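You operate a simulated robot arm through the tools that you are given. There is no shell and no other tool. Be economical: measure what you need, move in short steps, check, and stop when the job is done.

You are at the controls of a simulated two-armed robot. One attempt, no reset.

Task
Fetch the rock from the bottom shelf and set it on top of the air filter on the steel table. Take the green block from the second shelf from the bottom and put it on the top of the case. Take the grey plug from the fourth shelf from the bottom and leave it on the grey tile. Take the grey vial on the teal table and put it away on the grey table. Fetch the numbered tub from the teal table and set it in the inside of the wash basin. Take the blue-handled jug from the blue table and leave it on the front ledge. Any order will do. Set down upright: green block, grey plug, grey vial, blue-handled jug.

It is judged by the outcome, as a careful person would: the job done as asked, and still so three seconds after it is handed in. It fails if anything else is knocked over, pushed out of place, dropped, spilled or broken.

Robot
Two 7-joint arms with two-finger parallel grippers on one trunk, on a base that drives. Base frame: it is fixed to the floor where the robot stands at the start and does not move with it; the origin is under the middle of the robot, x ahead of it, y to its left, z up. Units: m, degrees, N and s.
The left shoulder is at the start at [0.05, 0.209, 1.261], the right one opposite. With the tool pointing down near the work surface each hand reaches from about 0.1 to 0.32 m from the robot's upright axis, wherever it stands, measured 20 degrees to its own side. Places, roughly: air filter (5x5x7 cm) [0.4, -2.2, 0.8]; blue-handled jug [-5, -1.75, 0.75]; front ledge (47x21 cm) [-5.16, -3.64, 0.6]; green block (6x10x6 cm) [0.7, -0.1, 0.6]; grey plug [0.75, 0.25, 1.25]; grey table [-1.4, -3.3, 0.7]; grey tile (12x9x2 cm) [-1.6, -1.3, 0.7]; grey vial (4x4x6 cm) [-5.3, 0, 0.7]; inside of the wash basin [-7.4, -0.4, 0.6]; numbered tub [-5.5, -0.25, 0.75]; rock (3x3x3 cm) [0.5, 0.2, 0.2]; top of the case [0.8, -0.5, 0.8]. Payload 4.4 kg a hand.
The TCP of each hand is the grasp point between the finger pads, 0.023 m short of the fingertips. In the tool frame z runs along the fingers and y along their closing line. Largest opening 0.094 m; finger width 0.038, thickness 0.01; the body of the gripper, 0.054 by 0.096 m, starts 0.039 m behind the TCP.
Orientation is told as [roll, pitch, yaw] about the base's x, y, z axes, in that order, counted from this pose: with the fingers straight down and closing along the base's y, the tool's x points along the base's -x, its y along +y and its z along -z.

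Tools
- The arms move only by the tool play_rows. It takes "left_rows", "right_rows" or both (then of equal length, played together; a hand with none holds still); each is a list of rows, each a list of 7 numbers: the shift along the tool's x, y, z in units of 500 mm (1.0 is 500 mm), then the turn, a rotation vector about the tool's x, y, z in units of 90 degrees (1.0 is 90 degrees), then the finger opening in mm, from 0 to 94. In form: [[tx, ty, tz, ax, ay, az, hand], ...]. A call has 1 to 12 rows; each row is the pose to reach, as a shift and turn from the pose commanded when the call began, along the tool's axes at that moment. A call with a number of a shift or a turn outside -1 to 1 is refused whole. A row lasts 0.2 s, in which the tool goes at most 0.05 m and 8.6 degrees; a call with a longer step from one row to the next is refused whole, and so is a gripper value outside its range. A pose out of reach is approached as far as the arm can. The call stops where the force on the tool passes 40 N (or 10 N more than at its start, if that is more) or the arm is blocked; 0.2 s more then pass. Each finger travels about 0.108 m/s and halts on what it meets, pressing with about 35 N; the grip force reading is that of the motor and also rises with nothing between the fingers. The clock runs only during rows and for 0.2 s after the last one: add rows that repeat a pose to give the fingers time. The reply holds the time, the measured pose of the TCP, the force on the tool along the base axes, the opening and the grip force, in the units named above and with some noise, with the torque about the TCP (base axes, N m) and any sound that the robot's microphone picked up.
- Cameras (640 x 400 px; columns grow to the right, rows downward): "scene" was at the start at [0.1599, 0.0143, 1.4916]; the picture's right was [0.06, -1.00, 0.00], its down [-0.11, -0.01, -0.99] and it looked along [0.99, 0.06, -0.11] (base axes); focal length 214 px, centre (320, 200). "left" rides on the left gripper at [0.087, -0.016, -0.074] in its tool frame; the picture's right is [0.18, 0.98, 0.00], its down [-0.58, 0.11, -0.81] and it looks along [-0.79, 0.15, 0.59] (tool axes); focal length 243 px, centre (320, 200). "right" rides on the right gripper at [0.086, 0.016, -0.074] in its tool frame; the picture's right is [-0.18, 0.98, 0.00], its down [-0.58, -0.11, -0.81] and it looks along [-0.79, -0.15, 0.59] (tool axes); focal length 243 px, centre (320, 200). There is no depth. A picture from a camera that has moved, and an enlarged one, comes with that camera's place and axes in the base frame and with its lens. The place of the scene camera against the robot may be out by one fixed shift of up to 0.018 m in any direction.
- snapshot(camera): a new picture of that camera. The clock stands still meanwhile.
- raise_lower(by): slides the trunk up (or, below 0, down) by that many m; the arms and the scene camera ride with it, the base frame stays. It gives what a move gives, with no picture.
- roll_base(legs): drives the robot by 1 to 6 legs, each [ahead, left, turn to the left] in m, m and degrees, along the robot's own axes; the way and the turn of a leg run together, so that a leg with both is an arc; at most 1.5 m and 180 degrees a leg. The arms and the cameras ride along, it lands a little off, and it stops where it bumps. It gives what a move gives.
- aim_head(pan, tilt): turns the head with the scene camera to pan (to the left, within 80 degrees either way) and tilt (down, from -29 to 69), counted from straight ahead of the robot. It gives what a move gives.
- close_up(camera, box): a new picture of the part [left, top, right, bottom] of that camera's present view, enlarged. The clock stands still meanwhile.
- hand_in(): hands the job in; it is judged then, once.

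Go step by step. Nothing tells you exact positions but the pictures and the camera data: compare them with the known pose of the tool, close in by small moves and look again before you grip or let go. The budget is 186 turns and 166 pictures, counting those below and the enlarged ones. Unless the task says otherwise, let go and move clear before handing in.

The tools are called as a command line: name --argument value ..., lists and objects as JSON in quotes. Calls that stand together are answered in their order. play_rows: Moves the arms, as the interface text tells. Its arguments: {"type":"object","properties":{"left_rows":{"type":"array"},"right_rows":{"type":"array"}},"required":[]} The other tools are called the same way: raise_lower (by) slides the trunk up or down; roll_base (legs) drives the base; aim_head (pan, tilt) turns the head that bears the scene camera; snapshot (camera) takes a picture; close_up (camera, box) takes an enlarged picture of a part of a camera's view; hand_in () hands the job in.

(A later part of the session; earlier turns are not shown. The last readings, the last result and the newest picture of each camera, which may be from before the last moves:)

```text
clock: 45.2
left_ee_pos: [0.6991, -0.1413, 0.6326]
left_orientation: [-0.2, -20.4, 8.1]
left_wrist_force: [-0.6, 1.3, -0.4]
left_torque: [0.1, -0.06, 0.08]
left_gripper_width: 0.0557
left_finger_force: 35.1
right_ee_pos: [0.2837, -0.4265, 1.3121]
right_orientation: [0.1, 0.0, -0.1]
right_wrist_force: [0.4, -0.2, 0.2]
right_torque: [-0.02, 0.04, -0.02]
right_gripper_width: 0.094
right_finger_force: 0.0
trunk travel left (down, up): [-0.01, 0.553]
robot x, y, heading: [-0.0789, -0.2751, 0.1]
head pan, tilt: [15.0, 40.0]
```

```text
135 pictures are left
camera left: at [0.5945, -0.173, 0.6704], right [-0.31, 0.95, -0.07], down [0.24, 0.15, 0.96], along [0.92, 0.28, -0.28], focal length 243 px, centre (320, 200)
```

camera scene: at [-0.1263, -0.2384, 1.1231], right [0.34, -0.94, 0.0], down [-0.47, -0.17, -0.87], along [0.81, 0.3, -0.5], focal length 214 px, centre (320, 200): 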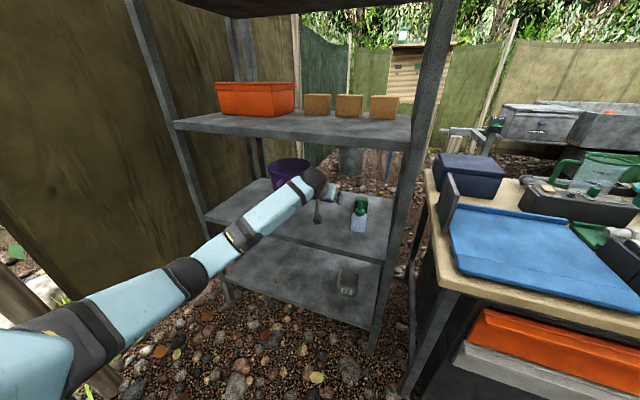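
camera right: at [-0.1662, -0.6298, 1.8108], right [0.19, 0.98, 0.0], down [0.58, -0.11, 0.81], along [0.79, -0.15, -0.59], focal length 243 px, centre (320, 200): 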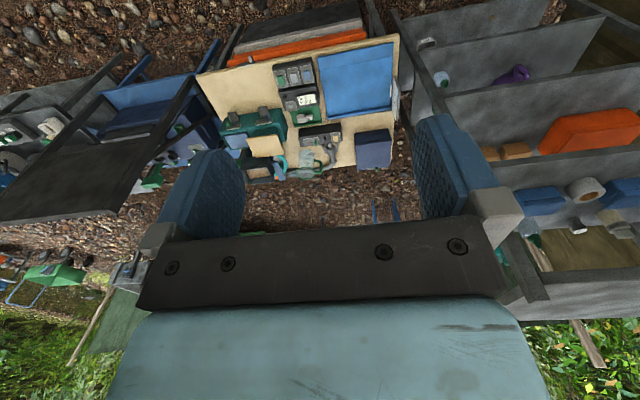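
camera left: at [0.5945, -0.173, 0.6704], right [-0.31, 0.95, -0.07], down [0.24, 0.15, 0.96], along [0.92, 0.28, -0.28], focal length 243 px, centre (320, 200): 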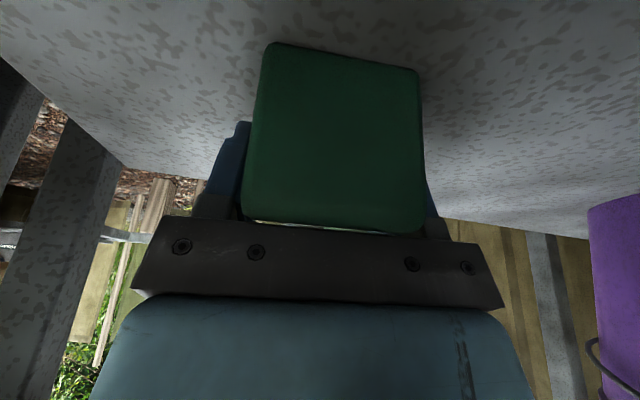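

Gripped firmly at 56 mm. I'll lift 3.5 cm, slide left clear of the bottle, then back out with the base.

play_rows --left_rows '[[-0.012, 0, -0.033, 0, 0, 0, 40], [-0.025, 0, -0.066, 0, 0, 0, 40], [-0.025, 0.07, -0.066, 0, 0, 0, 40], [-0.025, 0.14, -0.066, 0, 0, 0, 40], [-0.025, 0.21, -0.066, 0, 0, 0, 40], [-0.025, 0.21, -0.066, 0, 0, 0, 40]]'

snapshot --camera "left"

snapshot --camera "scene"

```text
clock: 46.6
left_ee_pos: [0.6836, -0.0365, 0.667]
left_orientation: [-0.2, -20.5, 8.1]
left_wrist_force: [0.2, -0.8, -2.2]
left_torque: [-0.02, 0.0, -0.03]
left_gripper_width: 0.0558
left_finger_force: 34.6
right_ee_pos: [0.2848, -0.4265, 1.3115]
right_orientation: [0.2, -0.1, -0.1]
right_wrist_force: [0.0, 0.8, 0.1]
right_torque: [0.0, 0.02, 0.03]
right_gripper_width: 0.0939
right_finger_force: 0.1
trunk travel left (down, up): [-0.01, 0.553]
robot x, y, heading: [-0.0789, -0.2832, -0.1]
head pan, tilt: [15.0, 40.0]
```

```text
134 pictures are left
camera left: at [0.5789, -0.0692, 0.7048], right [-0.31, 0.95, -0.07], down [0.24, 0.15, 0.96], along [0.92, 0.28, -0.28], focal length 243 px, centre (320, 200)
```

left: 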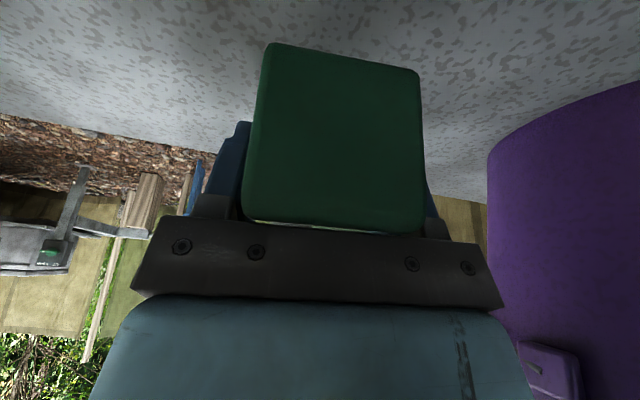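

```text
133 pictures are left
camera scene: at [0.07, -0.2474, 1.1078], right [0.26, -0.97, 0.0], down [-0.62, -0.17, -0.77], along [0.74, 0.2, -0.64], focal length 214 px, centre (320, 200)
```

scene: 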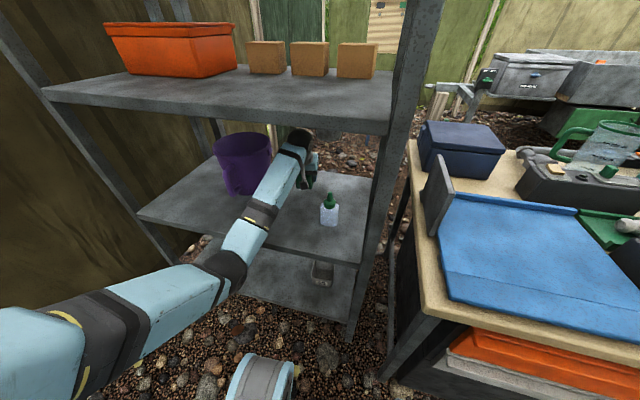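

Clear on all sides. Backing out, then raising and moving right to face the case.

roll_base --legs '[[-0.45, 0, 0]]'

raise_lower --by 0.36

roll_base --legs '[[0, -0.4, 0]]'

aim_head --pan 10 --tilt 30

snapshot --camera "scene"

snapshot --camera "left"

```text
clock: 49.4
left_ee_pos: [0.2346, -0.0362, 0.6671]
left_orientation: [-0.1, -20.5, 8.4]
left_wrist_force: [-0.7, 0.0, -2.6]
left_torque: [0.0, 0.01, -0.01]
left_gripper_width: 0.0557
left_finger_force: 34.8
right_ee_pos: [-0.1653, -0.426, 1.312]
right_orientation: [0.1, 0.0, 0.1]
right_wrist_force: [-0.5, 0.1, -0.1]
right_torque: [0.0, 0.0, 0.0]
right_gripper_width: 0.0941
right_finger_force: 0.1
trunk travel left (down, up): [-0.01, 0.553]
robot x, y, heading: [-0.5293, -0.2811, 0.1]
head pan, tilt: [15.0, 40.0]
```

```text
clock: 52.9
left_ee_pos: [0.2342, -0.0366, 1.0267]
left_orientation: [-0.2, -20.5, 8.2]
left_wrist_force: [-0.3, 0.3, -1.7]
left_torque: [-0.03, -0.02, 0.02]
left_gripper_width: 0.0558
left_finger_force: 35.1
right_ee_pos: [-0.1644, -0.427, 1.6708]
right_orientation: [0.1, 0.0, 0.1]
right_wrist_force: [-0.4, 0.0, -0.3]
right_torque: [0.03, -0.01, 0.01]
right_gripper_width: 0.0942
right_finger_force: 0.0
trunk travel left (down, up): [-0.37, 0.193]
robot x, y, heading: [-0.5323, -0.2781, -0.1]
head pan, tilt: [15.0, 40.0]
```

```text
clock: 56.9
left_ee_pos: [0.2354, -0.4351, 1.0264]
left_orientation: [-0.1, -20.5, 8.4]
left_wrist_force: [0.2, -0.7, -2.2]
left_torque: [-0.02, 0.03, 0.0]
left_gripper_width: 0.0559
left_finger_force: 34.8
right_ee_pos: [-0.1627, -0.8266, 1.6722]
right_orientation: [0.0, 0.0, 0.2]
right_wrist_force: [-0.4, -0.8, 0.2]
right_torque: [-0.03, 0.03, -0.02]
right_gripper_width: 0.0938
right_finger_force: 0.0
trunk travel left (down, up): [-0.37, 0.193]
robot x, y, heading: [-0.5239, -0.6815, 0.1]
head pan, tilt: [15.0, 40.0]
```

```text
clock: 57.6
left_ee_pos: [0.2353, -0.4365, 1.0277]
left_orientation: [-0.1, -20.6, 8.5]
left_wrist_force: [1.0, 0.3, -2.3]
left_torque: [-0.01, 0.0, 0.01]
left_gripper_width: 0.0558
left_finger_force: 35.2
right_ee_pos: [-0.1623, -0.8269, 1.6724]
right_orientation: [0.1, -0.1, 0.2]
right_wrist_force: [-0.5, 0.9, 0.7]
right_torque: [-0.01, -0.02, 0.0]
right_gripper_width: 0.0939
right_finger_force: 0.0
trunk travel left (down, up): [-0.37, 0.193]
robot x, y, heading: [-0.5298, -0.68, 0.1]
head pan, tilt: [10.0, 30.0]
```

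```text
132 pictures are left
camera scene: at [-0.3704, -0.6546, 1.4831], right [0.18, -0.98, 0.0], down [-0.49, -0.09, -0.87], along [0.85, 0.15, -0.5], focal length 214 px, centre (320, 200)
```

scene: 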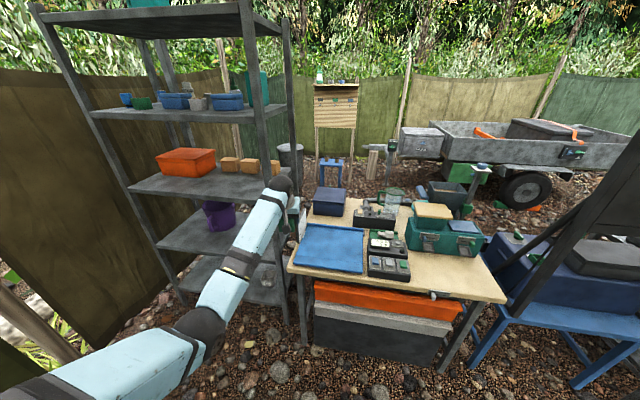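

```text
131 pictures are left
camera left: at [0.1309, -0.4684, 1.0646], right [-0.31, 0.95, -0.07], down [0.24, 0.15, 0.96], along [0.92, 0.28, -0.28], focal length 243 px, centre (320, 200)
```

left: 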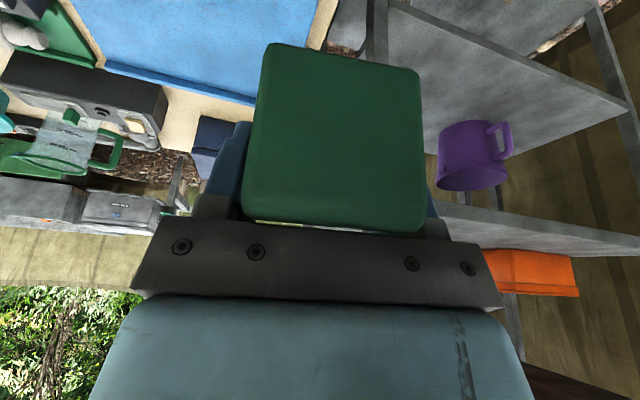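

The block is held well and the case is ahead. I'll enlarge the case.

close_up --camera "scene" --box '[270, 170, 398, 250]'

```text
5.00 times, centred on (334, 210) of scene
camera zoom: at [-0.3704, -0.6546, 1.4831], right [0.18, -0.98, 0.0], down [-0.49, -0.09, -0.87], along [0.85, 0.15, -0.5], focal length 1072 px, centre (250, 150)
```

zoom: 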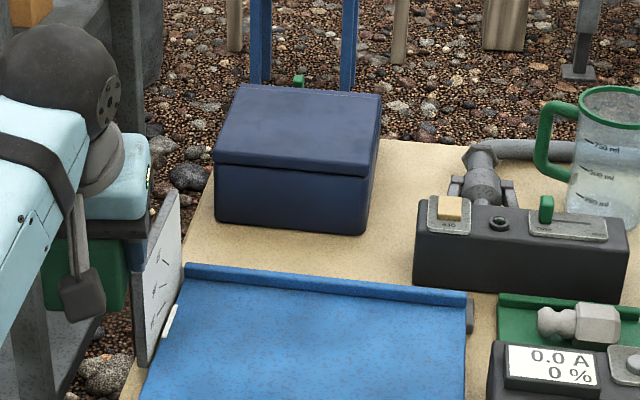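

The case top spans about x 0.70–0.92, y -0.415 to -0.605 at z≈0.83. I'll drive the block in over it, staying about 15 cm above, then look.

roll_base --legs '[[0.43, -0.075, 0]]'

play_rows --left_rows '[[-0.05, 0, 0.02, 0, 0, 0, 40], [-0.1, 0, 0.04, 0, 0, 0, 40], [-0.15, 0, 0.055, 0, 0, 0, 40], [-0.2, -0.002, 0.075, 0, 0, 0, 40], [-0.2, -0.002, 0.075, 0, 0, 0, 40]]'

snapshot --camera "scene"

snapshot --camera "left"

```text
clock: 60.3
left_ee_pos: [0.6621, -0.5066, 1.0257]
left_orientation: [-0.1, -20.6, 8.4]
left_wrist_force: [-0.2, -0.3, -1.6]
left_torque: [0.01, 0.01, 0.0]
left_gripper_width: 0.056
left_finger_force: 35.0
right_ee_pos: [0.2653, -0.8975, 1.6732]
right_orientation: [0.1, 0.0, 0.4]
right_wrist_force: [-0.4, 0.4, 0.1]
right_torque: [-0.01, 0.0, -0.02]
right_gripper_width: 0.0942
right_finger_force: 0.0
trunk travel left (down, up): [-0.37, 0.193]
robot x, y, heading: [-0.1008, -0.7532, 0.5]
head pan, tilt: [10.0, 30.0]
```

```text
clock: 61.5
left_ee_pos: [0.7682, -0.4917, 1.0252]
left_orientation: [-0.1, -20.6, 8.5]
left_wrist_force: [-0.6, -0.1, -1.6]
left_torque: [0.02, 0.03, -0.03]
left_gripper_width: 0.0557
left_finger_force: 34.8
right_ee_pos: [0.2645, -0.8985, 1.6723]
right_orientation: [0.0, 0.0, 0.3]
right_wrist_force: [-0.1, 0.4, -0.1]
right_torque: [0.0, 0.0, 0.0]
right_gripper_width: 0.0942
right_finger_force: 0.1
trunk travel left (down, up): [-0.37, 0.193]
robot x, y, heading: [-0.1009, -0.7498, 0.3]
head pan, tilt: [10.0, 30.0]
```

```text
129 pictures are left
camera scene: at [0.0569, -0.7263, 1.4832], right [0.18, -0.98, 0.0], down [-0.49, -0.09, -0.87], along [0.85, 0.16, -0.5], focal length 214 px, centre (320, 200)
```

scene: 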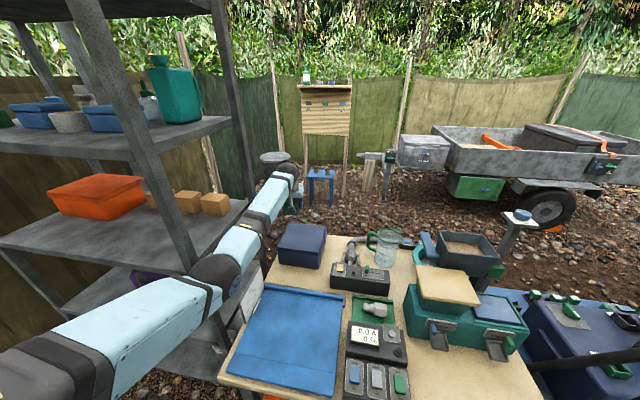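

```text
128 pictures are left
camera left: at [0.6635, -0.5245, 1.0647], right [-0.32, 0.95, -0.07], down [0.24, 0.15, 0.96], along [0.92, 0.29, -0.28], focal length 243 px, centre (320, 200)
```

left: 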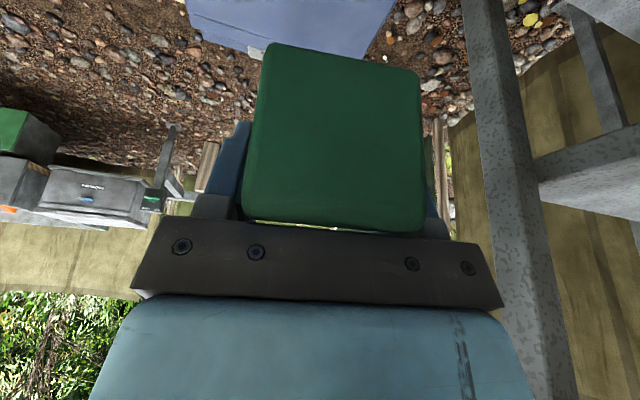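

The block is over the case top in both x and y. I'll lower the trunk 0.13 and look before the final touch.

raise_lower --by -0.125

aim_head --pan 20 --tilt 25

close_up --camera "scene" --box '[240, 160, 400, 260]'

snapshot --camera "left"

```text
clock: 63.0
left_ee_pos: [0.7675, -0.4914, 0.9014]
left_orientation: [-0.2, -20.5, 8.5]
left_wrist_force: [0.4, -0.2, -1.8]
left_torque: [0.0, 0.0, 0.03]
left_gripper_width: 0.0556
left_finger_force: 34.8
right_ee_pos: [0.2642, -0.8986, 1.5469]
right_orientation: [0.2, -0.1, 0.5]
right_wrist_force: [0.9, 0.2, -0.6]
right_torque: [-0.02, -0.01, 0.03]
right_gripper_width: 0.094
right_finger_force: 0.1
trunk travel left (down, up): [-0.245, 0.318]
robot x, y, heading: [-0.0977, -0.7518, 0.3]
head pan, tilt: [10.0, 30.0]
```

```text
clock: 63.8
left_ee_pos: [0.7666, -0.4915, 0.9013]
left_orientation: [0.0, -20.4, 8.5]
left_wrist_force: [-0.4, 0.0, -0.8]
left_torque: [-0.01, 0.01, 0.03]
left_gripper_width: 0.0559
left_finger_force: 35.3
right_ee_pos: [0.2645, -0.8986, 1.5468]
right_orientation: [0.0, 0.0, 0.4]
right_wrist_force: [0.2, 0.0, -0.2]
right_torque: [0.01, -0.03, -0.03]
right_gripper_width: 0.0938
right_finger_force: 0.0
trunk travel left (down, up): [-0.245, 0.318]
robot x, y, heading: [-0.1022, -0.753, 0.2]
head pan, tilt: [20.0, 25.0]
```

```text
4.00 times, centred on (320, 210) of scene
camera zoom: at [0.0546, -0.7108, 1.3661], right [0.35, -0.94, 0.0], down [-0.4, -0.15, -0.91], along [0.85, 0.32, -0.42], focal length 858 px, centre (320, 160)
```

zoom: 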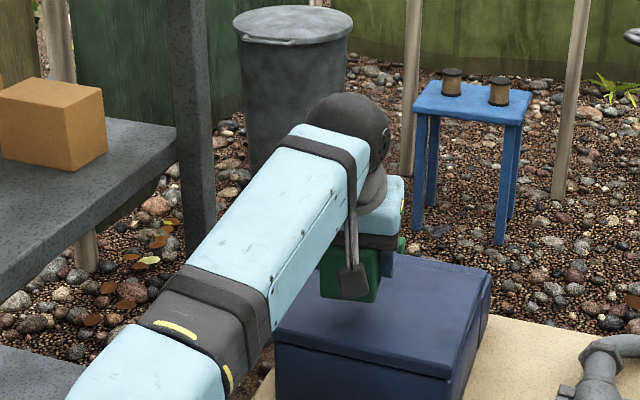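

```text
126 pictures are left
camera left: at [0.6635, -0.5246, 0.9395], right [-0.32, 0.95, -0.07], down [0.24, 0.15, 0.96], along [0.92, 0.29, -0.28], focal length 243 px, centre (320, 200)
```

left: 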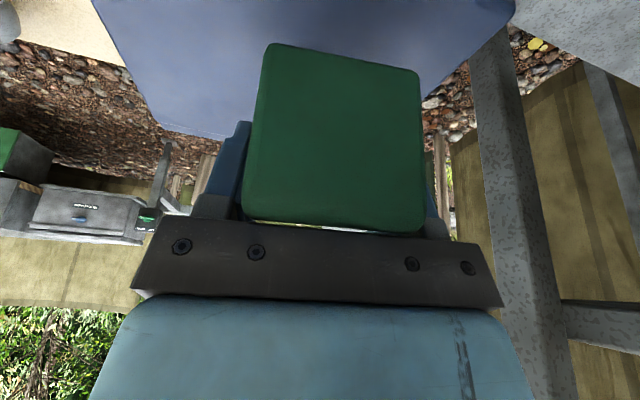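

Block bottom is about 3–4 cm above the case. I'll lower it slowly and watch the force.

play_rows --left_rows '[[0.004, 0, 0.0093, 0, 0, 0, 40], [0.0075, 0, 0.0187, 0, 0, 0, 40], [0.0113, 0, 0.028, 0, 0, 0, 40], [0.015, 0, 0.037, 0, 0, 0, 40], [0.0188, 0, 0.0465, 0, 0, 0, 40], [0.0225, 0, 0.0555, 0, 0, 0, 40]]'

close_up --camera "scene" --box '[280, 190, 376, 250]'

```text
clock: 65.2
left_ee_pos: [0.7669, -0.4919, 0.8728]
left_orientation: [-0.1, -20.5, 8.4]
left_wrist_force: [0.1, -0.6, -2.4]
left_torque: [-0.01, -0.03, 0.03]
left_gripper_width: 0.056
left_finger_force: 35.2
right_ee_pos: [0.265, -0.8987, 1.5476]
right_orientation: [0.1, -0.1, 0.5]
right_wrist_force: [-0.5, 0.4, 0.4]
right_torque: [0.02, 0.02, 0.02]
right_gripper_width: 0.0941
right_finger_force: 0.0
trunk travel left (down, up): [-0.245, 0.318]
robot x, y, heading: [-0.099, -0.7501, 0.3]
head pan, tilt: [20.0, 25.0]
```

```text
6.67 times, centred on (328, 220) of scene
camera zoom: at [0.0546, -0.7108, 1.3661], right [0.35, -0.94, 0.0], down [-0.4, -0.15, -0.91], along [0.85, 0.32, -0.42], focal length 1430 px, centre (267, 67)
```

zoom: 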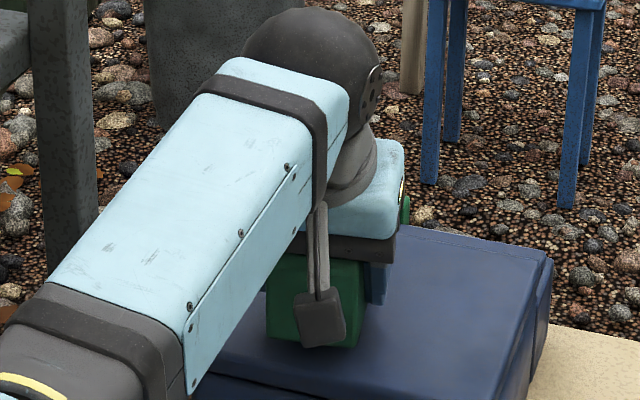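

No contact yet at block bottom ≈0.832. Continuing in 3 mm steps.

play_rows --left_rows '[[0.0022, 0, 0.0056, 0, 0, 0, 40], [0.0045, 0, 0.0112, 0, 0, 0, 40], [0.0067, 0, 0.0168, 0, 0, 0, 40], [0.009, 0, 0.0224, 0, 0, 0, 40]]'

```text
clock: 66.2
left_ee_pos: [0.7676, -0.4919, 0.8622]
left_orientation: [-0.1, -20.5, 8.5]
left_wrist_force: [-0.1, 0.4, 0.7]
left_torque: [-0.04, -0.15, -0.01]
left_gripper_width: 0.0558
left_finger_force: 34.7
right_ee_pos: [0.2638, -0.8979, 1.5482]
right_orientation: [0.2, 0.0, 0.5]
right_wrist_force: [0.6, 0.8, -0.3]
right_torque: [0.0, 0.0, -0.01]
right_gripper_width: 0.0941
right_finger_force: 0.1
trunk travel left (down, up): [-0.245, 0.318]
robot x, y, heading: [-0.0981, -0.7513, 0.4]
head pan, tilt: [20.0, 25.0]
```

Contact seems to be starting (force −2 → +0.7). One or two more millimetres.

play_rows --left_rows '[[0.0012, 0, 0.003, 0, 0, 0, 40], [0.0024, 0, 0.006, 0, 0, 0, 40], [0.0024, 0, 0.006, 0, 0, 0, 40]]'

```text
clock: 67.0
left_ee_pos: [0.7677, -0.4914, 0.8586]
left_orientation: [-0.1, -20.6, 8.5]
left_wrist_force: [9.7, 1.2, 9.8]
left_torque: [0.17, -0.29, -0.11]
left_gripper_width: 0.0559
left_finger_force: 34.6
right_ee_pos: [0.2643, -0.8978, 1.5482]
right_orientation: [0.1, -0.1, 0.5]
right_wrist_force: [-0.8, -0.6, 0.0]
right_torque: [0.02, 0.02, 0.01]
right_gripper_width: 0.094
right_finger_force: 0.0
trunk travel left (down, up): [-0.245, 0.318]
robot x, y, heading: [-0.0977, -0.7531, 0.2]
head pan, tilt: [20.0, 25.0]
```

It's resting on the case with ~10 N. Opening slowly, then lifting straight up.

play_rows --left_rows '[[-0.0012, 0, -0.003, 0, 0, 0, 58], [-0.0012, 0, -0.003, 0, 0, 0, 70], [-0.0012, 0, -0.003, 0, 0, 0, 90], [-0.0012, 0, -0.003, 0, 0, 0, 90], [-0.03, 0, -0.075, 0, 0, 0, 90], [-0.06, 0, -0.15, 0, 0, 0, 90], [-0.09, 0, -0.225, 0, 0, 0, 90]]'

snapshot --camera "left"

close_up --camera "scene" --box '[270, 160, 398, 240]'

```text
clock: 68.5
left_ee_pos: [0.7691, -0.491, 0.979]
left_orientation: [0.0, -20.5, 8.4]
left_wrist_force: [-0.1, -0.3, 0.1]
left_torque: [0.01, -0.01, 0.0]
left_gripper_width: 0.09
left_finger_force: 0.1
right_ee_pos: [0.2642, -0.8998, 1.5474]
right_orientation: [0.1, -0.1, 0.4]
right_wrist_force: [-0.1, 0.0, 0.3]
right_torque: [0.02, -0.04, 0.01]
right_gripper_width: 0.094
right_finger_force: 0.1
trunk travel left (down, up): [-0.245, 0.318]
robot x, y, heading: [-0.1014, -0.7496, 0.3]
head pan, tilt: [20.0, 25.0]
```

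```text
124 pictures are left
camera left: at [0.6638, -0.5247, 1.0166], right [-0.32, 0.95, -0.07], down [0.24, 0.15, 0.96], along [0.92, 0.29, -0.28], focal length 243 px, centre (320, 200)
```

left: 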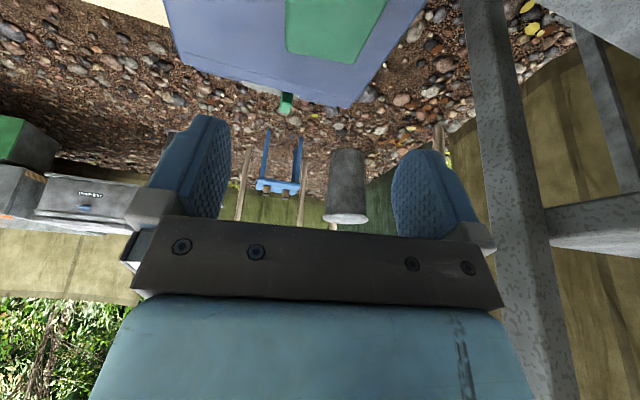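

```text
5.00 times, centred on (334, 200) of scene
camera zoom: at [0.0535, -0.7112, 1.3662], right [0.35, -0.94, 0.0], down [-0.4, -0.15, -0.91], along [0.85, 0.32, -0.42], focal length 1072 px, centre (250, 200)
```

zoom: 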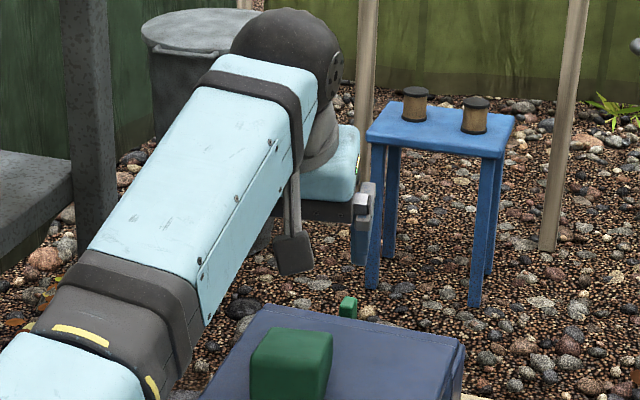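

The green block stands on the case. Next is the plug: I back out, move in front of the rack's left part and raise the hand to view the fourth shelf.

roll_base --legs '[[-0.48, 0, 0], [0, 0.7, 0]]'

raise_lower --by 0.31

play_rows --left_rows '[[-0.025, 0, -0.07, 0, 0, 0, 94], [-0.05, 0, -0.14, 0, 0, 0, 94], [-0.075, 0, -0.21, 0, 0, 0, 94], [-0.1, 0, -0.28, 0, 0, 0, 94], [-0.125, 0, -0.35, 0, 0, 0, 94], [-0.15, 0, -0.42, 0, 0, 0, 94]]'

snapshot --camera "left"

aim_head --pan 5 --tilt 15

snapshot --camera "scene"

```text
clock: 77.6
left_ee_pos: [0.2816, 0.2125, 0.9791]
left_orientation: [-0.1, -20.5, 8.8]
left_wrist_force: [-0.2, -0.6, 0.0]
left_torque: [0.0, 0.02, 0.02]
left_gripper_width: 0.0901
left_finger_force: 0.0
right_ee_pos: [-0.2218, -0.1974, 1.5468]
right_orientation: [0.1, 0.0, 0.8]
right_wrist_force: [0.0, 1.0, -0.1]
right_torque: [0.01, 0.01, 0.02]
right_gripper_width: 0.0939
right_finger_force: 0.0
trunk travel left (down, up): [-0.245, 0.318]
robot x, y, heading: [-0.5861, -0.0494, 0.9]
head pan, tilt: [20.0, 25.0]
```

```text
clock: 80.7
left_ee_pos: [0.2805, 0.2125, 1.2886]
left_orientation: [0.0, -20.5, 8.8]
left_wrist_force: [0.8, -0.6, -0.9]
left_torque: [-0.01, 0.0, 0.01]
left_gripper_width: 0.0901
left_finger_force: 0.0
right_ee_pos: [-0.2219, -0.1977, 1.8572]
right_orientation: [0.0, 0.0, 0.8]
right_wrist_force: [0.2, -0.4, -0.5]
right_torque: [0.02, 0.0, 0.0]
right_gripper_width: 0.094
right_finger_force: 0.1
trunk travel left (down, up): [-0.555, 0.008]
robot x, y, heading: [-0.5864, -0.0534, 0.9]
head pan, tilt: [20.0, 25.0]
```

```text
clock: 82.1
left_ee_pos: [0.2773, 0.2112, 1.5123]
left_orientation: [0.0, -20.6, 8.8]
left_wrist_force: [0.6, -0.4, -0.3]
left_torque: [0.05, 0.04, 0.0]
left_gripper_width: 0.0941
left_finger_force: 0.0
right_ee_pos: [-0.224, -0.198, 1.8569]
right_orientation: [0.0, -0.1, 0.7]
right_wrist_force: [0.0, -0.5, 0.3]
right_torque: [0.01, 0.0, 0.04]
right_gripper_width: 0.0942
right_finger_force: 0.3
trunk travel left (down, up): [-0.555, 0.008]
robot x, y, heading: [-0.5853, -0.055, 0.7]
head pan, tilt: [20.0, 25.0]
```

```text
122 pictures are left
camera left: at [0.1732, 0.1781, 1.551], right [-0.32, 0.94, -0.07], down [0.24, 0.15, 0.96], along [0.92, 0.29, -0.28], focal length 243 px, centre (320, 200)
```

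left: 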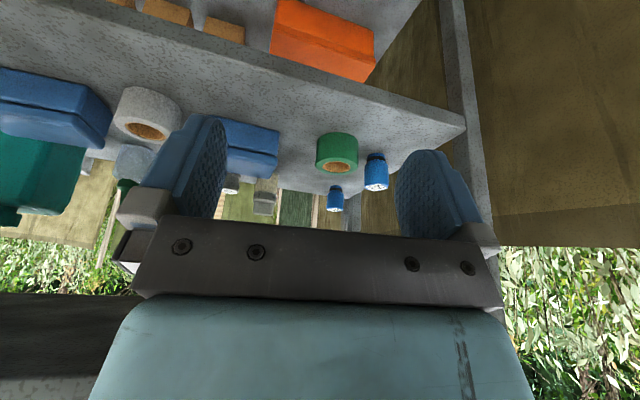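

```text
clock: 82.9
left_ee_pos: [0.2786, 0.2119, 1.5104]
left_orientation: [-0.1, -20.4, 8.8]
left_wrist_force: [0.4, 0.7, 0.2]
left_torque: [-0.01, -0.03, -0.02]
left_gripper_width: 0.0938
left_finger_force: 0.1
right_ee_pos: [-0.2226, -0.1965, 1.8569]
right_orientation: [0.2, 0.0, 0.7]
right_wrist_force: [0.0, -0.3, 0.4]
right_torque: [-0.02, -0.02, -0.01]
right_gripper_width: 0.0942
right_finger_force: 0.0
trunk travel left (down, up): [-0.555, 0.008]
robot x, y, heading: [-0.5876, -0.0521, 0.7]
head pan, tilt: [5.0, 15.0]
```

```text
121 pictures are left
camera scene: at [-0.4264, -0.0337, 1.6923], right [0.1, -0.99, 0.0], down [-0.26, -0.03, -0.97], along [0.96, 0.1, -0.26], focal length 214 px, centre (320, 200)
```

scene: 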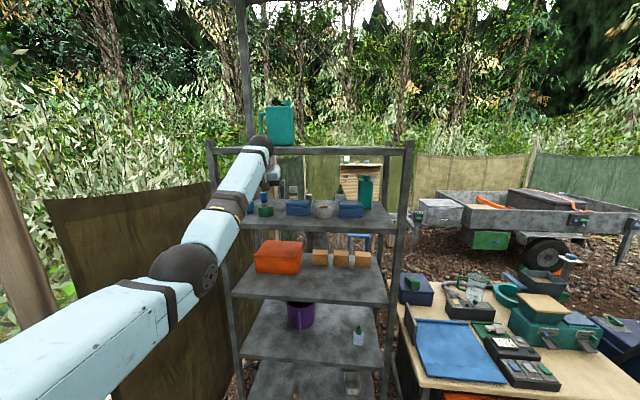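

I'll straighten the hand's yaw and shift right so the left camera sees between the box and the tape roll.

roll_base --legs '[[0, -0.1, -0.7]]'

play_rows --left_rows '[[0.0, 0, 0.0, 0.017, 0, 0.046, 94], [0.0, 0, 0.0, 0.034, 0, 0.0916, 94], [0.0, 0, 0.0, 0.034, 0, 0.0916, 94]]'

close_up --camera "left" --box '[180, 60, 500, 260]'

close_up --camera "scene" --box '[230, 140, 422, 260]'

```text
clock: 84.4
left_ee_pos: [0.2817, 0.105, 1.5124]
left_orientation: [-0.2, -20.5, 8.2]
left_wrist_force: [0.6, 1.0, 0.5]
left_torque: [0.02, 0.02, -0.02]
left_gripper_width: 0.0941
left_finger_force: 0.0
right_ee_pos: [-0.2231, -0.2969, 1.8567]
right_orientation: [-0.1, 0.1, 0.0]
right_wrist_force: [-0.8, 1.3, 0.5]
right_torque: [-0.01, 0.0, 0.02]
right_gripper_width: 0.094
right_finger_force: 0.1
trunk travel left (down, up): [-0.555, 0.008]
robot x, y, heading: [-0.5846, -0.1527, 0.1]
head pan, tilt: [5.0, 15.0]
```

```text
clock: 85.2
left_ee_pos: [0.2822, 0.1011, 1.5125]
left_orientation: [0.0, -20.5, -0.7]
left_wrist_force: [-1.0, 0.6, -0.5]
left_torque: [0.02, 0.01, 0.0]
left_gripper_width: 0.0941
left_finger_force: 0.1
right_ee_pos: [-0.2233, -0.2996, 1.8565]
right_orientation: [0.0, 0.0, 0.0]
right_wrist_force: [0.3, 0.8, -0.7]
right_torque: [-0.01, -0.01, 0.0]
right_gripper_width: 0.0941
right_finger_force: 0.1
trunk travel left (down, up): [-0.555, 0.008]
robot x, y, heading: [-0.5869, -0.1492, 0.1]
head pan, tilt: [5.0, 15.0]
```

```text
2.00 times, centred on (340, 160) of left
camera zoom: at [0.174, 0.0862, 1.5502], right [-0.16, 0.98, -0.06], down [0.26, 0.11, 0.96], along [0.95, 0.14, -0.28], focal length 485 px, centre (280, 280)
```

zoom: 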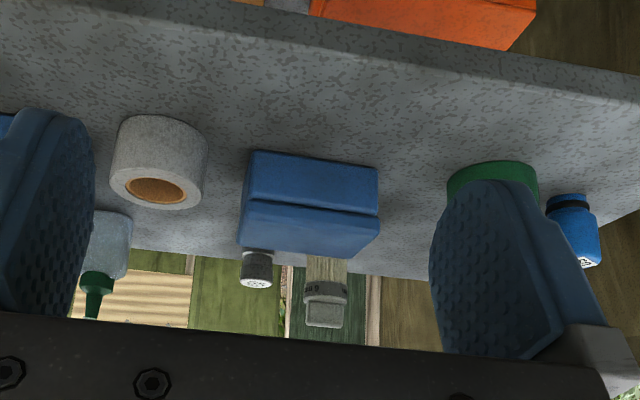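

```text
3.33 times, centred on (326, 200) of scene
camera zoom: at [-0.4256, -0.1352, 1.6924], right [0.09, -1.0, 0.0], down [-0.26, -0.02, -0.97], along [0.96, 0.08, -0.26], focal length 715 px, centre (300, 200)
```

zoom: 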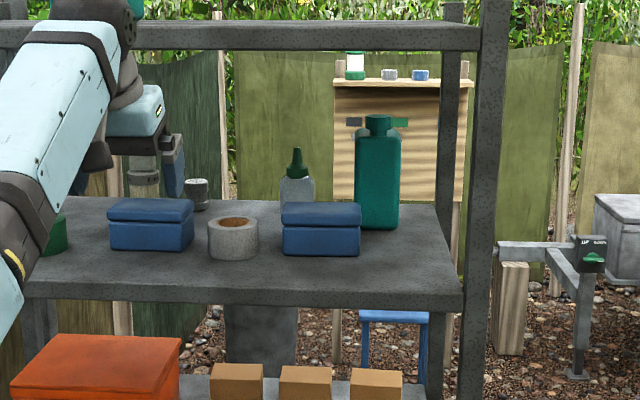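

The "65" piece's top is at about (0.769, 0.143, 1.382). I need to be sure which item is the plug, so I'll enlarge both.

close_up --camera "left" --box '[290, 170, 380, 230]'

close_up --camera "scene" --box '[260, 175, 308, 205]'

```text
6.67 times, centred on (335, 200) of left
camera zoom: at [0.174, 0.0862, 1.5502], right [-0.16, 0.98, -0.06], down [0.26, 0.11, 0.96], along [0.95, 0.14, -0.28], focal length 1618 px, centre (220, 200)
```

zoom: 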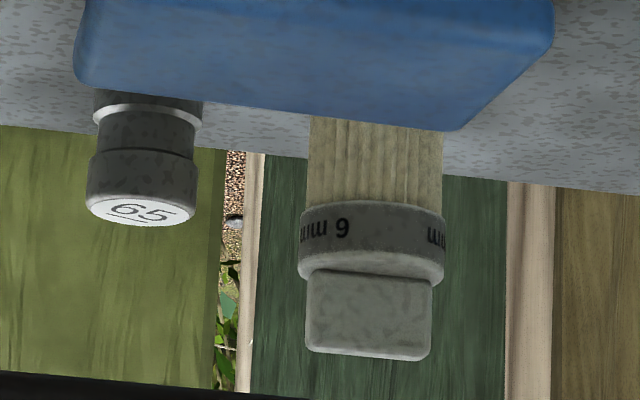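

```text
13.33 times, centred on (284, 190) of scene
camera zoom: at [-0.4256, -0.1352, 1.6924], right [0.09, -1.0, 0.0], down [-0.26, -0.02, -0.97], along [0.96, 0.08, -0.26], focal length 2860 px, centre (800, 333)
```

zoom: 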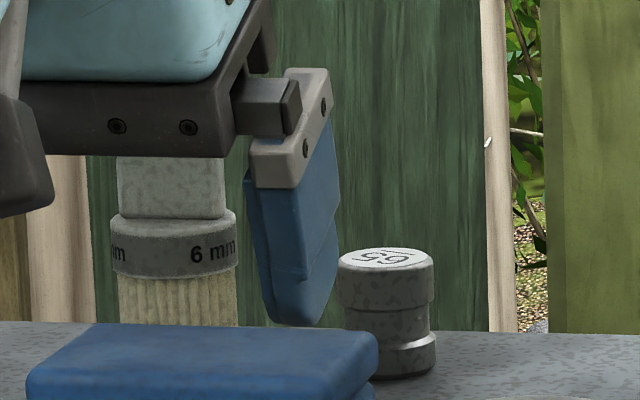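

The left one says "6 mm" (ribbed), and the other is numbered "65" and about 4x4x6 cm, which matches the vial's size. I'll decide after seeing the vial on the teal table, so rock first: lowering the trunk and lining up.

raise_lower --by -0.39

raise_lower --by -0.16

roll_base --legs '[[0.05, 0.13, 0]]'

aim_head --pan 15 --tilt 35

snapshot --camera "scene"

```text
clock: 88.9
left_ee_pos: [0.2823, 0.1026, 1.122]
left_orientation: [0.1, -20.6, -0.7]
left_wrist_force: [0.6, 0.0, 0.4]
left_torque: [-0.01, -0.02, 0.01]
left_gripper_width: 0.0937
left_finger_force: 0.0
right_ee_pos: [-0.2238, -0.3004, 1.467]
right_orientation: [0.0, 0.0, 0.1]
right_wrist_force: [-0.2, 0.3, -0.4]
right_torque: [0.0, 0.01, 0.01]
right_gripper_width: 0.0938
right_finger_force: 0.0
trunk travel left (down, up): [-0.165, 0.398]
robot x, y, heading: [-0.5875, -0.1522, -0.0]
head pan, tilt: [5.0, 15.0]
```

```text
clock: 90.8
left_ee_pos: [0.2822, 0.1014, 0.9624]
left_orientation: [-0.1, -20.6, -0.6]
left_wrist_force: [0.1, -0.2, -0.4]
left_torque: [-0.02, -0.02, -0.04]
left_gripper_width: 0.0938
left_finger_force: 0.1
right_ee_pos: [-0.2216, -0.3004, 1.3078]
right_orientation: [0.0, 0.0, 0.0]
right_wrist_force: [0.2, -0.1, 0.3]
right_torque: [-0.01, 0.0, 0.03]
right_gripper_width: 0.0941
right_finger_force: 0.0
trunk travel left (down, up): [-0.005, 0.558]
robot x, y, heading: [-0.5867, -0.153, 0.0]
head pan, tilt: [5.0, 15.0]
```

```text
clock: 92.6
left_ee_pos: [0.3325, 0.2335, 0.9609]
left_orientation: [-0.1, -20.6, -0.6]
left_wrist_force: [0.3, 0.2, 0.6]
left_torque: [-0.01, 0.02, 0.01]
left_gripper_width: 0.0942
left_finger_force: 0.1
right_ee_pos: [-0.173, -0.1692, 1.3076]
right_orientation: [0.0, 0.0, -0.1]
right_wrist_force: [0.2, 1.1, -0.1]
right_torque: [0.0, -0.02, 0.0]
right_gripper_width: 0.094
right_finger_force: 0.0
trunk travel left (down, up): [-0.005, 0.558]
robot x, y, heading: [-0.5377, -0.0232, 0.1]
head pan, tilt: [5.0, 15.0]
```

```text
clock: 93.4
left_ee_pos: [0.3327, 0.2343, 0.9625]
left_orientation: [0.1, -20.5, -0.7]
left_wrist_force: [-0.3, 0.5, 0.3]
left_torque: [-0.03, 0.01, -0.02]
left_gripper_width: 0.094
left_finger_force: 0.1
right_ee_pos: [-0.1729, -0.1707, 1.3075]
right_orientation: [0.1, 0.0, 0.0]
right_wrist_force: [-0.7, -0.4, 0.2]
right_torque: [-0.03, -0.02, 0.01]
right_gripper_width: 0.0938
right_finger_force: 0.1
trunk travel left (down, up): [-0.005, 0.558]
robot x, y, heading: [-0.5352, -0.023, -0.3]
head pan, tilt: [15.0, 35.0]
```

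```text
116 pictures are left
camera scene: at [-0.3832, 0.0114, 1.1104], right [0.26, -0.97, 0.0], down [-0.55, -0.15, -0.82], along [0.79, 0.21, -0.57], focal length 214 px, centre (320, 200)
```

scene: 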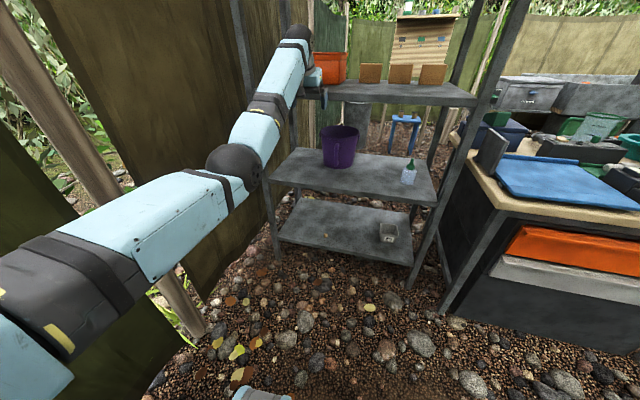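

The rock is near (0.47, 0.195, 0.24) just inside the bottom shelf. I'll bring the left hand down in front of the rack at 45°.

play_rows --left_rows '[[0.058, -0.004, 0.06, 0, -0.023, 0, 94], [0.115, -0.008, 0.12, 0, -0.045, 0, 94], [0.173, -0.012, 0.18, 0, -0.068, 0, 94], [0.23, -0.016, 0.24, 0, -0.09, 0, 94], [0.288, -0.02, 0.3, 0, -0.113, 0, 94], [0.345, -0.025, 0.36, 0, -0.136, 0, 94], [0.403, -0.03, 0.42, 0, -0.158, 0, 94], [0.46, -0.034, 0.48, 0, -0.181, 0, 94], [0.518, -0.038, 0.54, 0, -0.204, 0, 94], [0.575, -0.042, 0.6, 0, -0.226, 0, 94], [0.633, -0.046, 0.66, 0, -0.25, 0, 94], [0.69, -0.05, 0.72, 0, -0.272, 0, 94]]'

snapshot --camera "scene"

```text
clock: 96.0
left_ee_pos: [0.2025, 0.2192, 0.6304]
left_orientation: [1.6, -55.6, -1.5]
left_wrist_force: [-0.5, 0.6, 0.4]
left_torque: [0.01, 0.02, 0.01]
left_gripper_width: 0.0942
left_finger_force: 0.1
right_ee_pos: [-0.1768, -0.1696, 1.3069]
right_orientation: [0.2, -0.4, 0.1]
right_wrist_force: [0.0, 0.5, 1.6]
right_torque: [0.0, -0.01, 0.04]
right_gripper_width: 0.0938
right_finger_force: 0.0
trunk travel left (down, up): [-0.005, 0.558]
robot x, y, heading: [-0.5358, -0.016, -0.1]
head pan, tilt: [15.0, 35.0]
stopped in row 12 (left hand): the arm was blocked; the commanded pose is now the measured one
```

```text
115 pictures are left
camera scene: at [-0.3864, 0.0094, 1.1094], right [0.26, -0.97, 0.0], down [-0.55, -0.15, -0.82], along [0.79, 0.21, -0.57], focal length 214 px, centre (320, 200)
```

scene: 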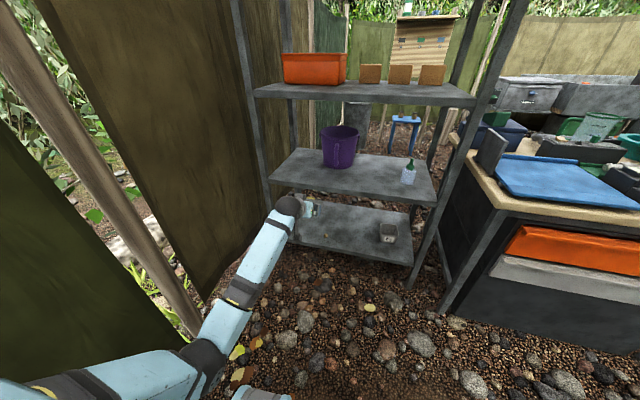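

The arm was blocked there, probably with the elbow near the base. I'll hold the hand further ahead of the robot and go down with the arm straighter.

play_rows --left_rows '[[0.073, -0.005, 0.039, 0, 0.015, 0, 94], [0.147, -0.01, 0.078, 0, 0.03, 0, 94], [0.22, -0.014, 0.117, 0, 0.045, 0, 94], [0.293, -0.019, 0.156, 0, 0.06, 0, 94], [0.366, -0.024, 0.195, 0, 0.075, 0, 94], [0.44, -0.029, 0.234, 0, 0.09, 0, 94], [0.513, -0.034, 0.273, 0, 0.105, 0, 94], [0.586, -0.038, 0.312, 0, 0.118, 0, 94]]'

snapshot --camera "scene"

snapshot --camera "left"

```text
clock: 97.2
left_ee_pos: [0.2396, 0.236, 0.5451]
left_orientation: [6.0, -57.6, -4.2]
left_wrist_force: [-0.1, -1.3, 2.4]
left_torque: [0.03, 0.12, 0.1]
left_gripper_width: 0.094
left_finger_force: 0.1
right_ee_pos: [-0.1815, -0.1738, 1.31]
right_orientation: [0.5, -0.5, -0.1]
right_wrist_force: [-1.9, -2.4, 1.2]
right_torque: [0.1, -0.17, -0.01]
right_gripper_width: 0.094
right_finger_force: 0.2
trunk travel left (down, up): [-0.005, 0.558]
robot x, y, heading: [-0.5354, -0.0219, 0.2]
head pan, tilt: [15.0, 35.0]
stopped in row 5 (left hand): the arm was blocked; the commanded pose is now the measured one
```

```text
114 pictures are left
camera scene: at [-0.3884, 0.0071, 1.1109], right [0.26, -0.97, 0.0], down [-0.55, -0.14, -0.82], along [0.8, 0.21, -0.57], focal length 214 px, centre (320, 200)
```

scene: 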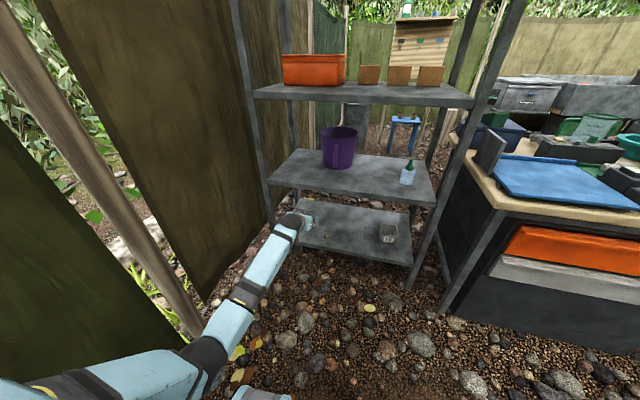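

```text
113 pictures are left
camera left: at [0.1286, 0.2195, 0.5097], right [-0.11, 0.99, -0.1], down [-0.37, 0.05, 0.93], along [0.92, 0.14, 0.36], focal length 243 px, centre (320, 200)
```

left: 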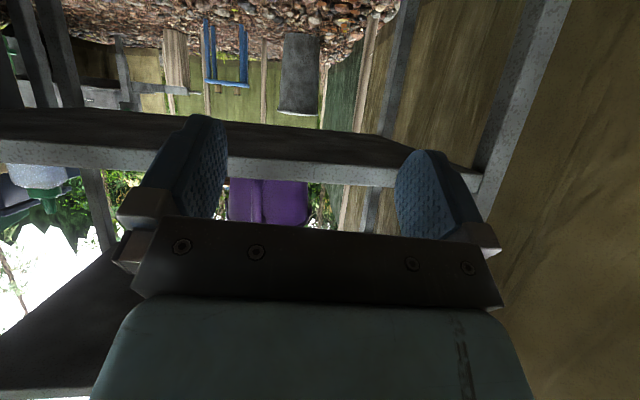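

The block looks like a straight-wrist limit: the tool angle equals the forearm slope there. I'll go back up, steepen the hand to 70°, and come down keeping the wrist bent.

play_rows --left_rows '[[-0.065, -0.007, -0.057, 0, 0, 0, 94], [-0.13, -0.014, -0.114, 0, 0, 0, 94], [-0.195, -0.02, -0.171, 0, 0, 0, 94], [-0.26, -0.027, -0.228, 0, 0, 0, 94], [-0.32, -0.033, -0.284, 0.005, 0.08, -0.005, 94], [-0.387, -0.04, -0.341, 0.01, 0.16, -0.01, 94], [-0.387, -0.04, -0.341, 0.016, 0.245, -0.015, 94], [-0.387, -0.04, -0.341, 0.022, 0.33, -0.02, 94], [-0.387, -0.04, -0.341, 0.027, 0.418, -0.025, 94], [-0.387, -0.04, -0.341, 0.027, 0.418, -0.025, 94]]'

```text
clock: 99.4
left_ee_pos: [0.2024, 0.2061, 0.7914]
left_orientation: [-0.3, -19.4, 1.3]
left_wrist_force: [1.0, 0.1, -0.5]
left_torque: [-0.03, 0.0, 0.04]
left_gripper_width: 0.094
left_finger_force: 0.0
right_ee_pos: [-0.1726, -0.1676, 1.307]
right_orientation: [-0.1, 0.0, 0.1]
right_wrist_force: [-0.5, -0.3, -0.6]
right_torque: [-0.02, 0.0, -0.01]
right_gripper_width: 0.094
right_finger_force: 0.0
trunk travel left (down, up): [-0.005, 0.558]
robot x, y, heading: [-0.5316, -0.0223, -0.1]
head pan, tilt: [15.0, 35.0]
```

Good orientation again. Lowering straight with the steep tool.

play_rows --left_rows '[[0.034, 0, 0.079, 0, 0, 0, 94], [0.068, 0, 0.158, 0, 0, 0, 94], [0.103, 0, 0.237, 0, 0, 0, 94], [0.137, 0, 0.316, 0, 0, 0, 94], [0.171, 0, 0.395, 0, 0, 0, 94], [0.205, 0, 0.474, 0, 0, 0, 94], [0.24, 0, 0.553, 0, 0, 0, 94], [0.274, 0, 0.632, 0, 0, 0, 94], [0.308, 0, 0.711, 0, 0, 0, 94], [0.342, 0, 0.79, 0, 0, 0, 94]]'

snapshot --camera "left"

snapshot --camera "scene"

```text
clock: 101.1
left_ee_pos: [0.2423, 0.2114, 0.5721]
left_orientation: [-0.3, -28.3, 1.5]
left_wrist_force: [0.2, -0.2, 0.2]
left_torque: [0.02, 0.02, 0.0]
left_gripper_width: 0.094
left_finger_force: 0.1
right_ee_pos: [-0.1762, -0.1658, 1.306]
right_orientation: [0.0, -0.1, 0.1]
right_wrist_force: [-1.2, 1.3, 0.4]
right_torque: [-0.09, -0.1, -0.01]
right_gripper_width: 0.0939
right_finger_force: 0.1
trunk travel left (down, up): [-0.005, 0.558]
robot x, y, heading: [-0.5332, -0.0206, -0.1]
head pan, tilt: [15.0, 35.0]
stopped in row 8 (left hand): the arm was blocked; the commanded pose is now the measured one
```

```text
112 pictures are left
camera left: at [0.1294, 0.1919, 0.5942], right [-0.19, 0.98, -0.09], down [0.13, 0.12, 0.99], along [0.97, 0.17, -0.14], focal length 243 px, centre (320, 200)
```

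left: 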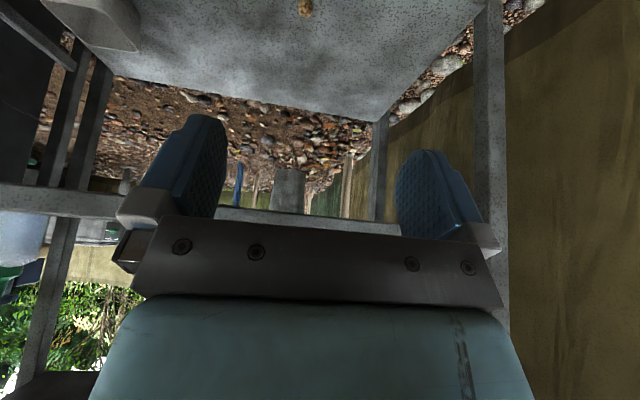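

```text
111 pictures are left
camera scene: at [-0.385, 0.0127, 1.1081], right [0.26, -0.97, 0.0], down [-0.55, -0.15, -0.82], along [0.79, 0.21, -0.57], focal length 214 px, centre (320, 200)
```

scene: 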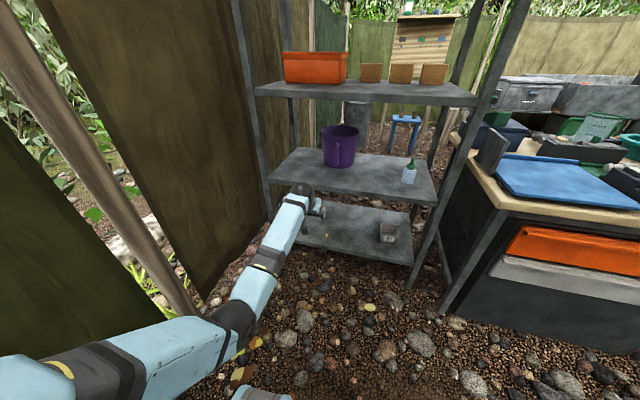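

Blocked again with the elbow low. I'll look down at the elbow and base to see what stops it.

aim_head --pan 35 --tilt 65

snapshot --camera "scene"

```text
clock: 102.1
left_ee_pos: [0.2411, 0.2102, 0.5667]
left_orientation: [-0.4, -27.8, 1.5]
left_wrist_force: [0.0, 0.1, -0.2]
left_torque: [0.0, 0.0, 0.04]
left_gripper_width: 0.0942
left_finger_force: 0.0
right_ee_pos: [-0.17, -0.1663, 1.3057]
right_orientation: [-0.1, 0.1, 0.0]
right_wrist_force: [-0.4, -0.1, -0.5]
right_torque: [-0.02, -0.01, 0.02]
right_gripper_width: 0.0939
right_finger_force: 0.1
trunk travel left (down, up): [-0.005, 0.558]
robot x, y, heading: [-0.538, -0.0191, 0.1]
head pan, tilt: [35.0, 65.0]
```

```text
110 pictures are left
camera scene: at [-0.4167, 0.0252, 1.0699], right [0.57, -0.82, 0.0], down [-0.74, -0.52, -0.42], along [0.34, 0.24, -0.91], focal length 214 px, centre (320, 200)
```

scene: 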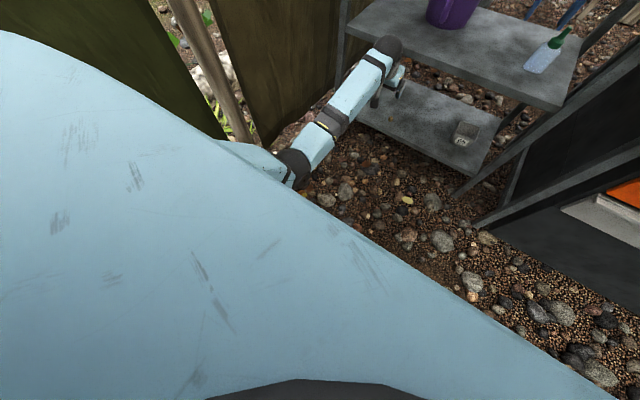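

The wide chest plate blocks the upper arm when it goes steeply down in front. If I turn the robot to the right, the left arm can work out to its side, so I'll raise the hand and turn −50°.

play_rows --left_rows '[[-0.024, 0, -0.081, 0, 0.015, 0, 94], [-0.049, 0, -0.163, 0, 0.03, 0, 94], [-0.073, 0, -0.244, 0, 0.045, 0, 94], [-0.097, 0, -0.325, 0, 0.06, 0, 94], [-0.122, 0, -0.407, 0, 0.075, 0, 94], [-0.146, 0, -0.488, 0, 0.09, 0, 94]]'

roll_base --legs '[[0, 0, -55]]'

```text
clock: 103.5
left_ee_pos: [0.1897, 0.2086, 0.816]
left_orientation: [-0.3, -19.7, 1.4]
left_wrist_force: [-0.5, -0.5, -1.2]
left_torque: [0.0, -0.02, 0.0]
left_gripper_width: 0.0942
left_finger_force: 0.1
right_ee_pos: [-0.1739, -0.1655, 1.3091]
right_orientation: [-0.1, -0.1, 0.1]
right_wrist_force: [-0.1, 0.8, -0.1]
right_torque: [-0.01, 0.0, 0.01]
right_gripper_width: 0.0941
right_finger_force: 0.1
trunk travel left (down, up): [-0.005, 0.558]
robot x, y, heading: [-0.5369, -0.0173, 0.0]
head pan, tilt: [35.0, 65.0]
```

```text
clock: 106.3
left_ee_pos: [0.0714, -0.479, 0.8167]
left_orientation: [-0.1, -19.6, -53.1]
left_wrist_force: [-0.3, 0.5, 0.2]
left_torque: [-0.03, -0.04, 0.0]
left_gripper_width: 0.0943
left_finger_force: 0.0
right_ee_pos: [-0.4461, -0.4023, 1.3078]
right_orientation: [0.0, -0.1, -54.6]
right_wrist_force: [-0.8, -0.3, 0.7]
right_torque: [0.02, 0.01, -0.03]
right_gripper_width: 0.0941
right_finger_force: 0.1
trunk travel left (down, up): [-0.005, 0.558]
robot x, y, heading: [-0.5347, -0.0203, -54.4]
head pan, tilt: [35.0, 65.0]
```

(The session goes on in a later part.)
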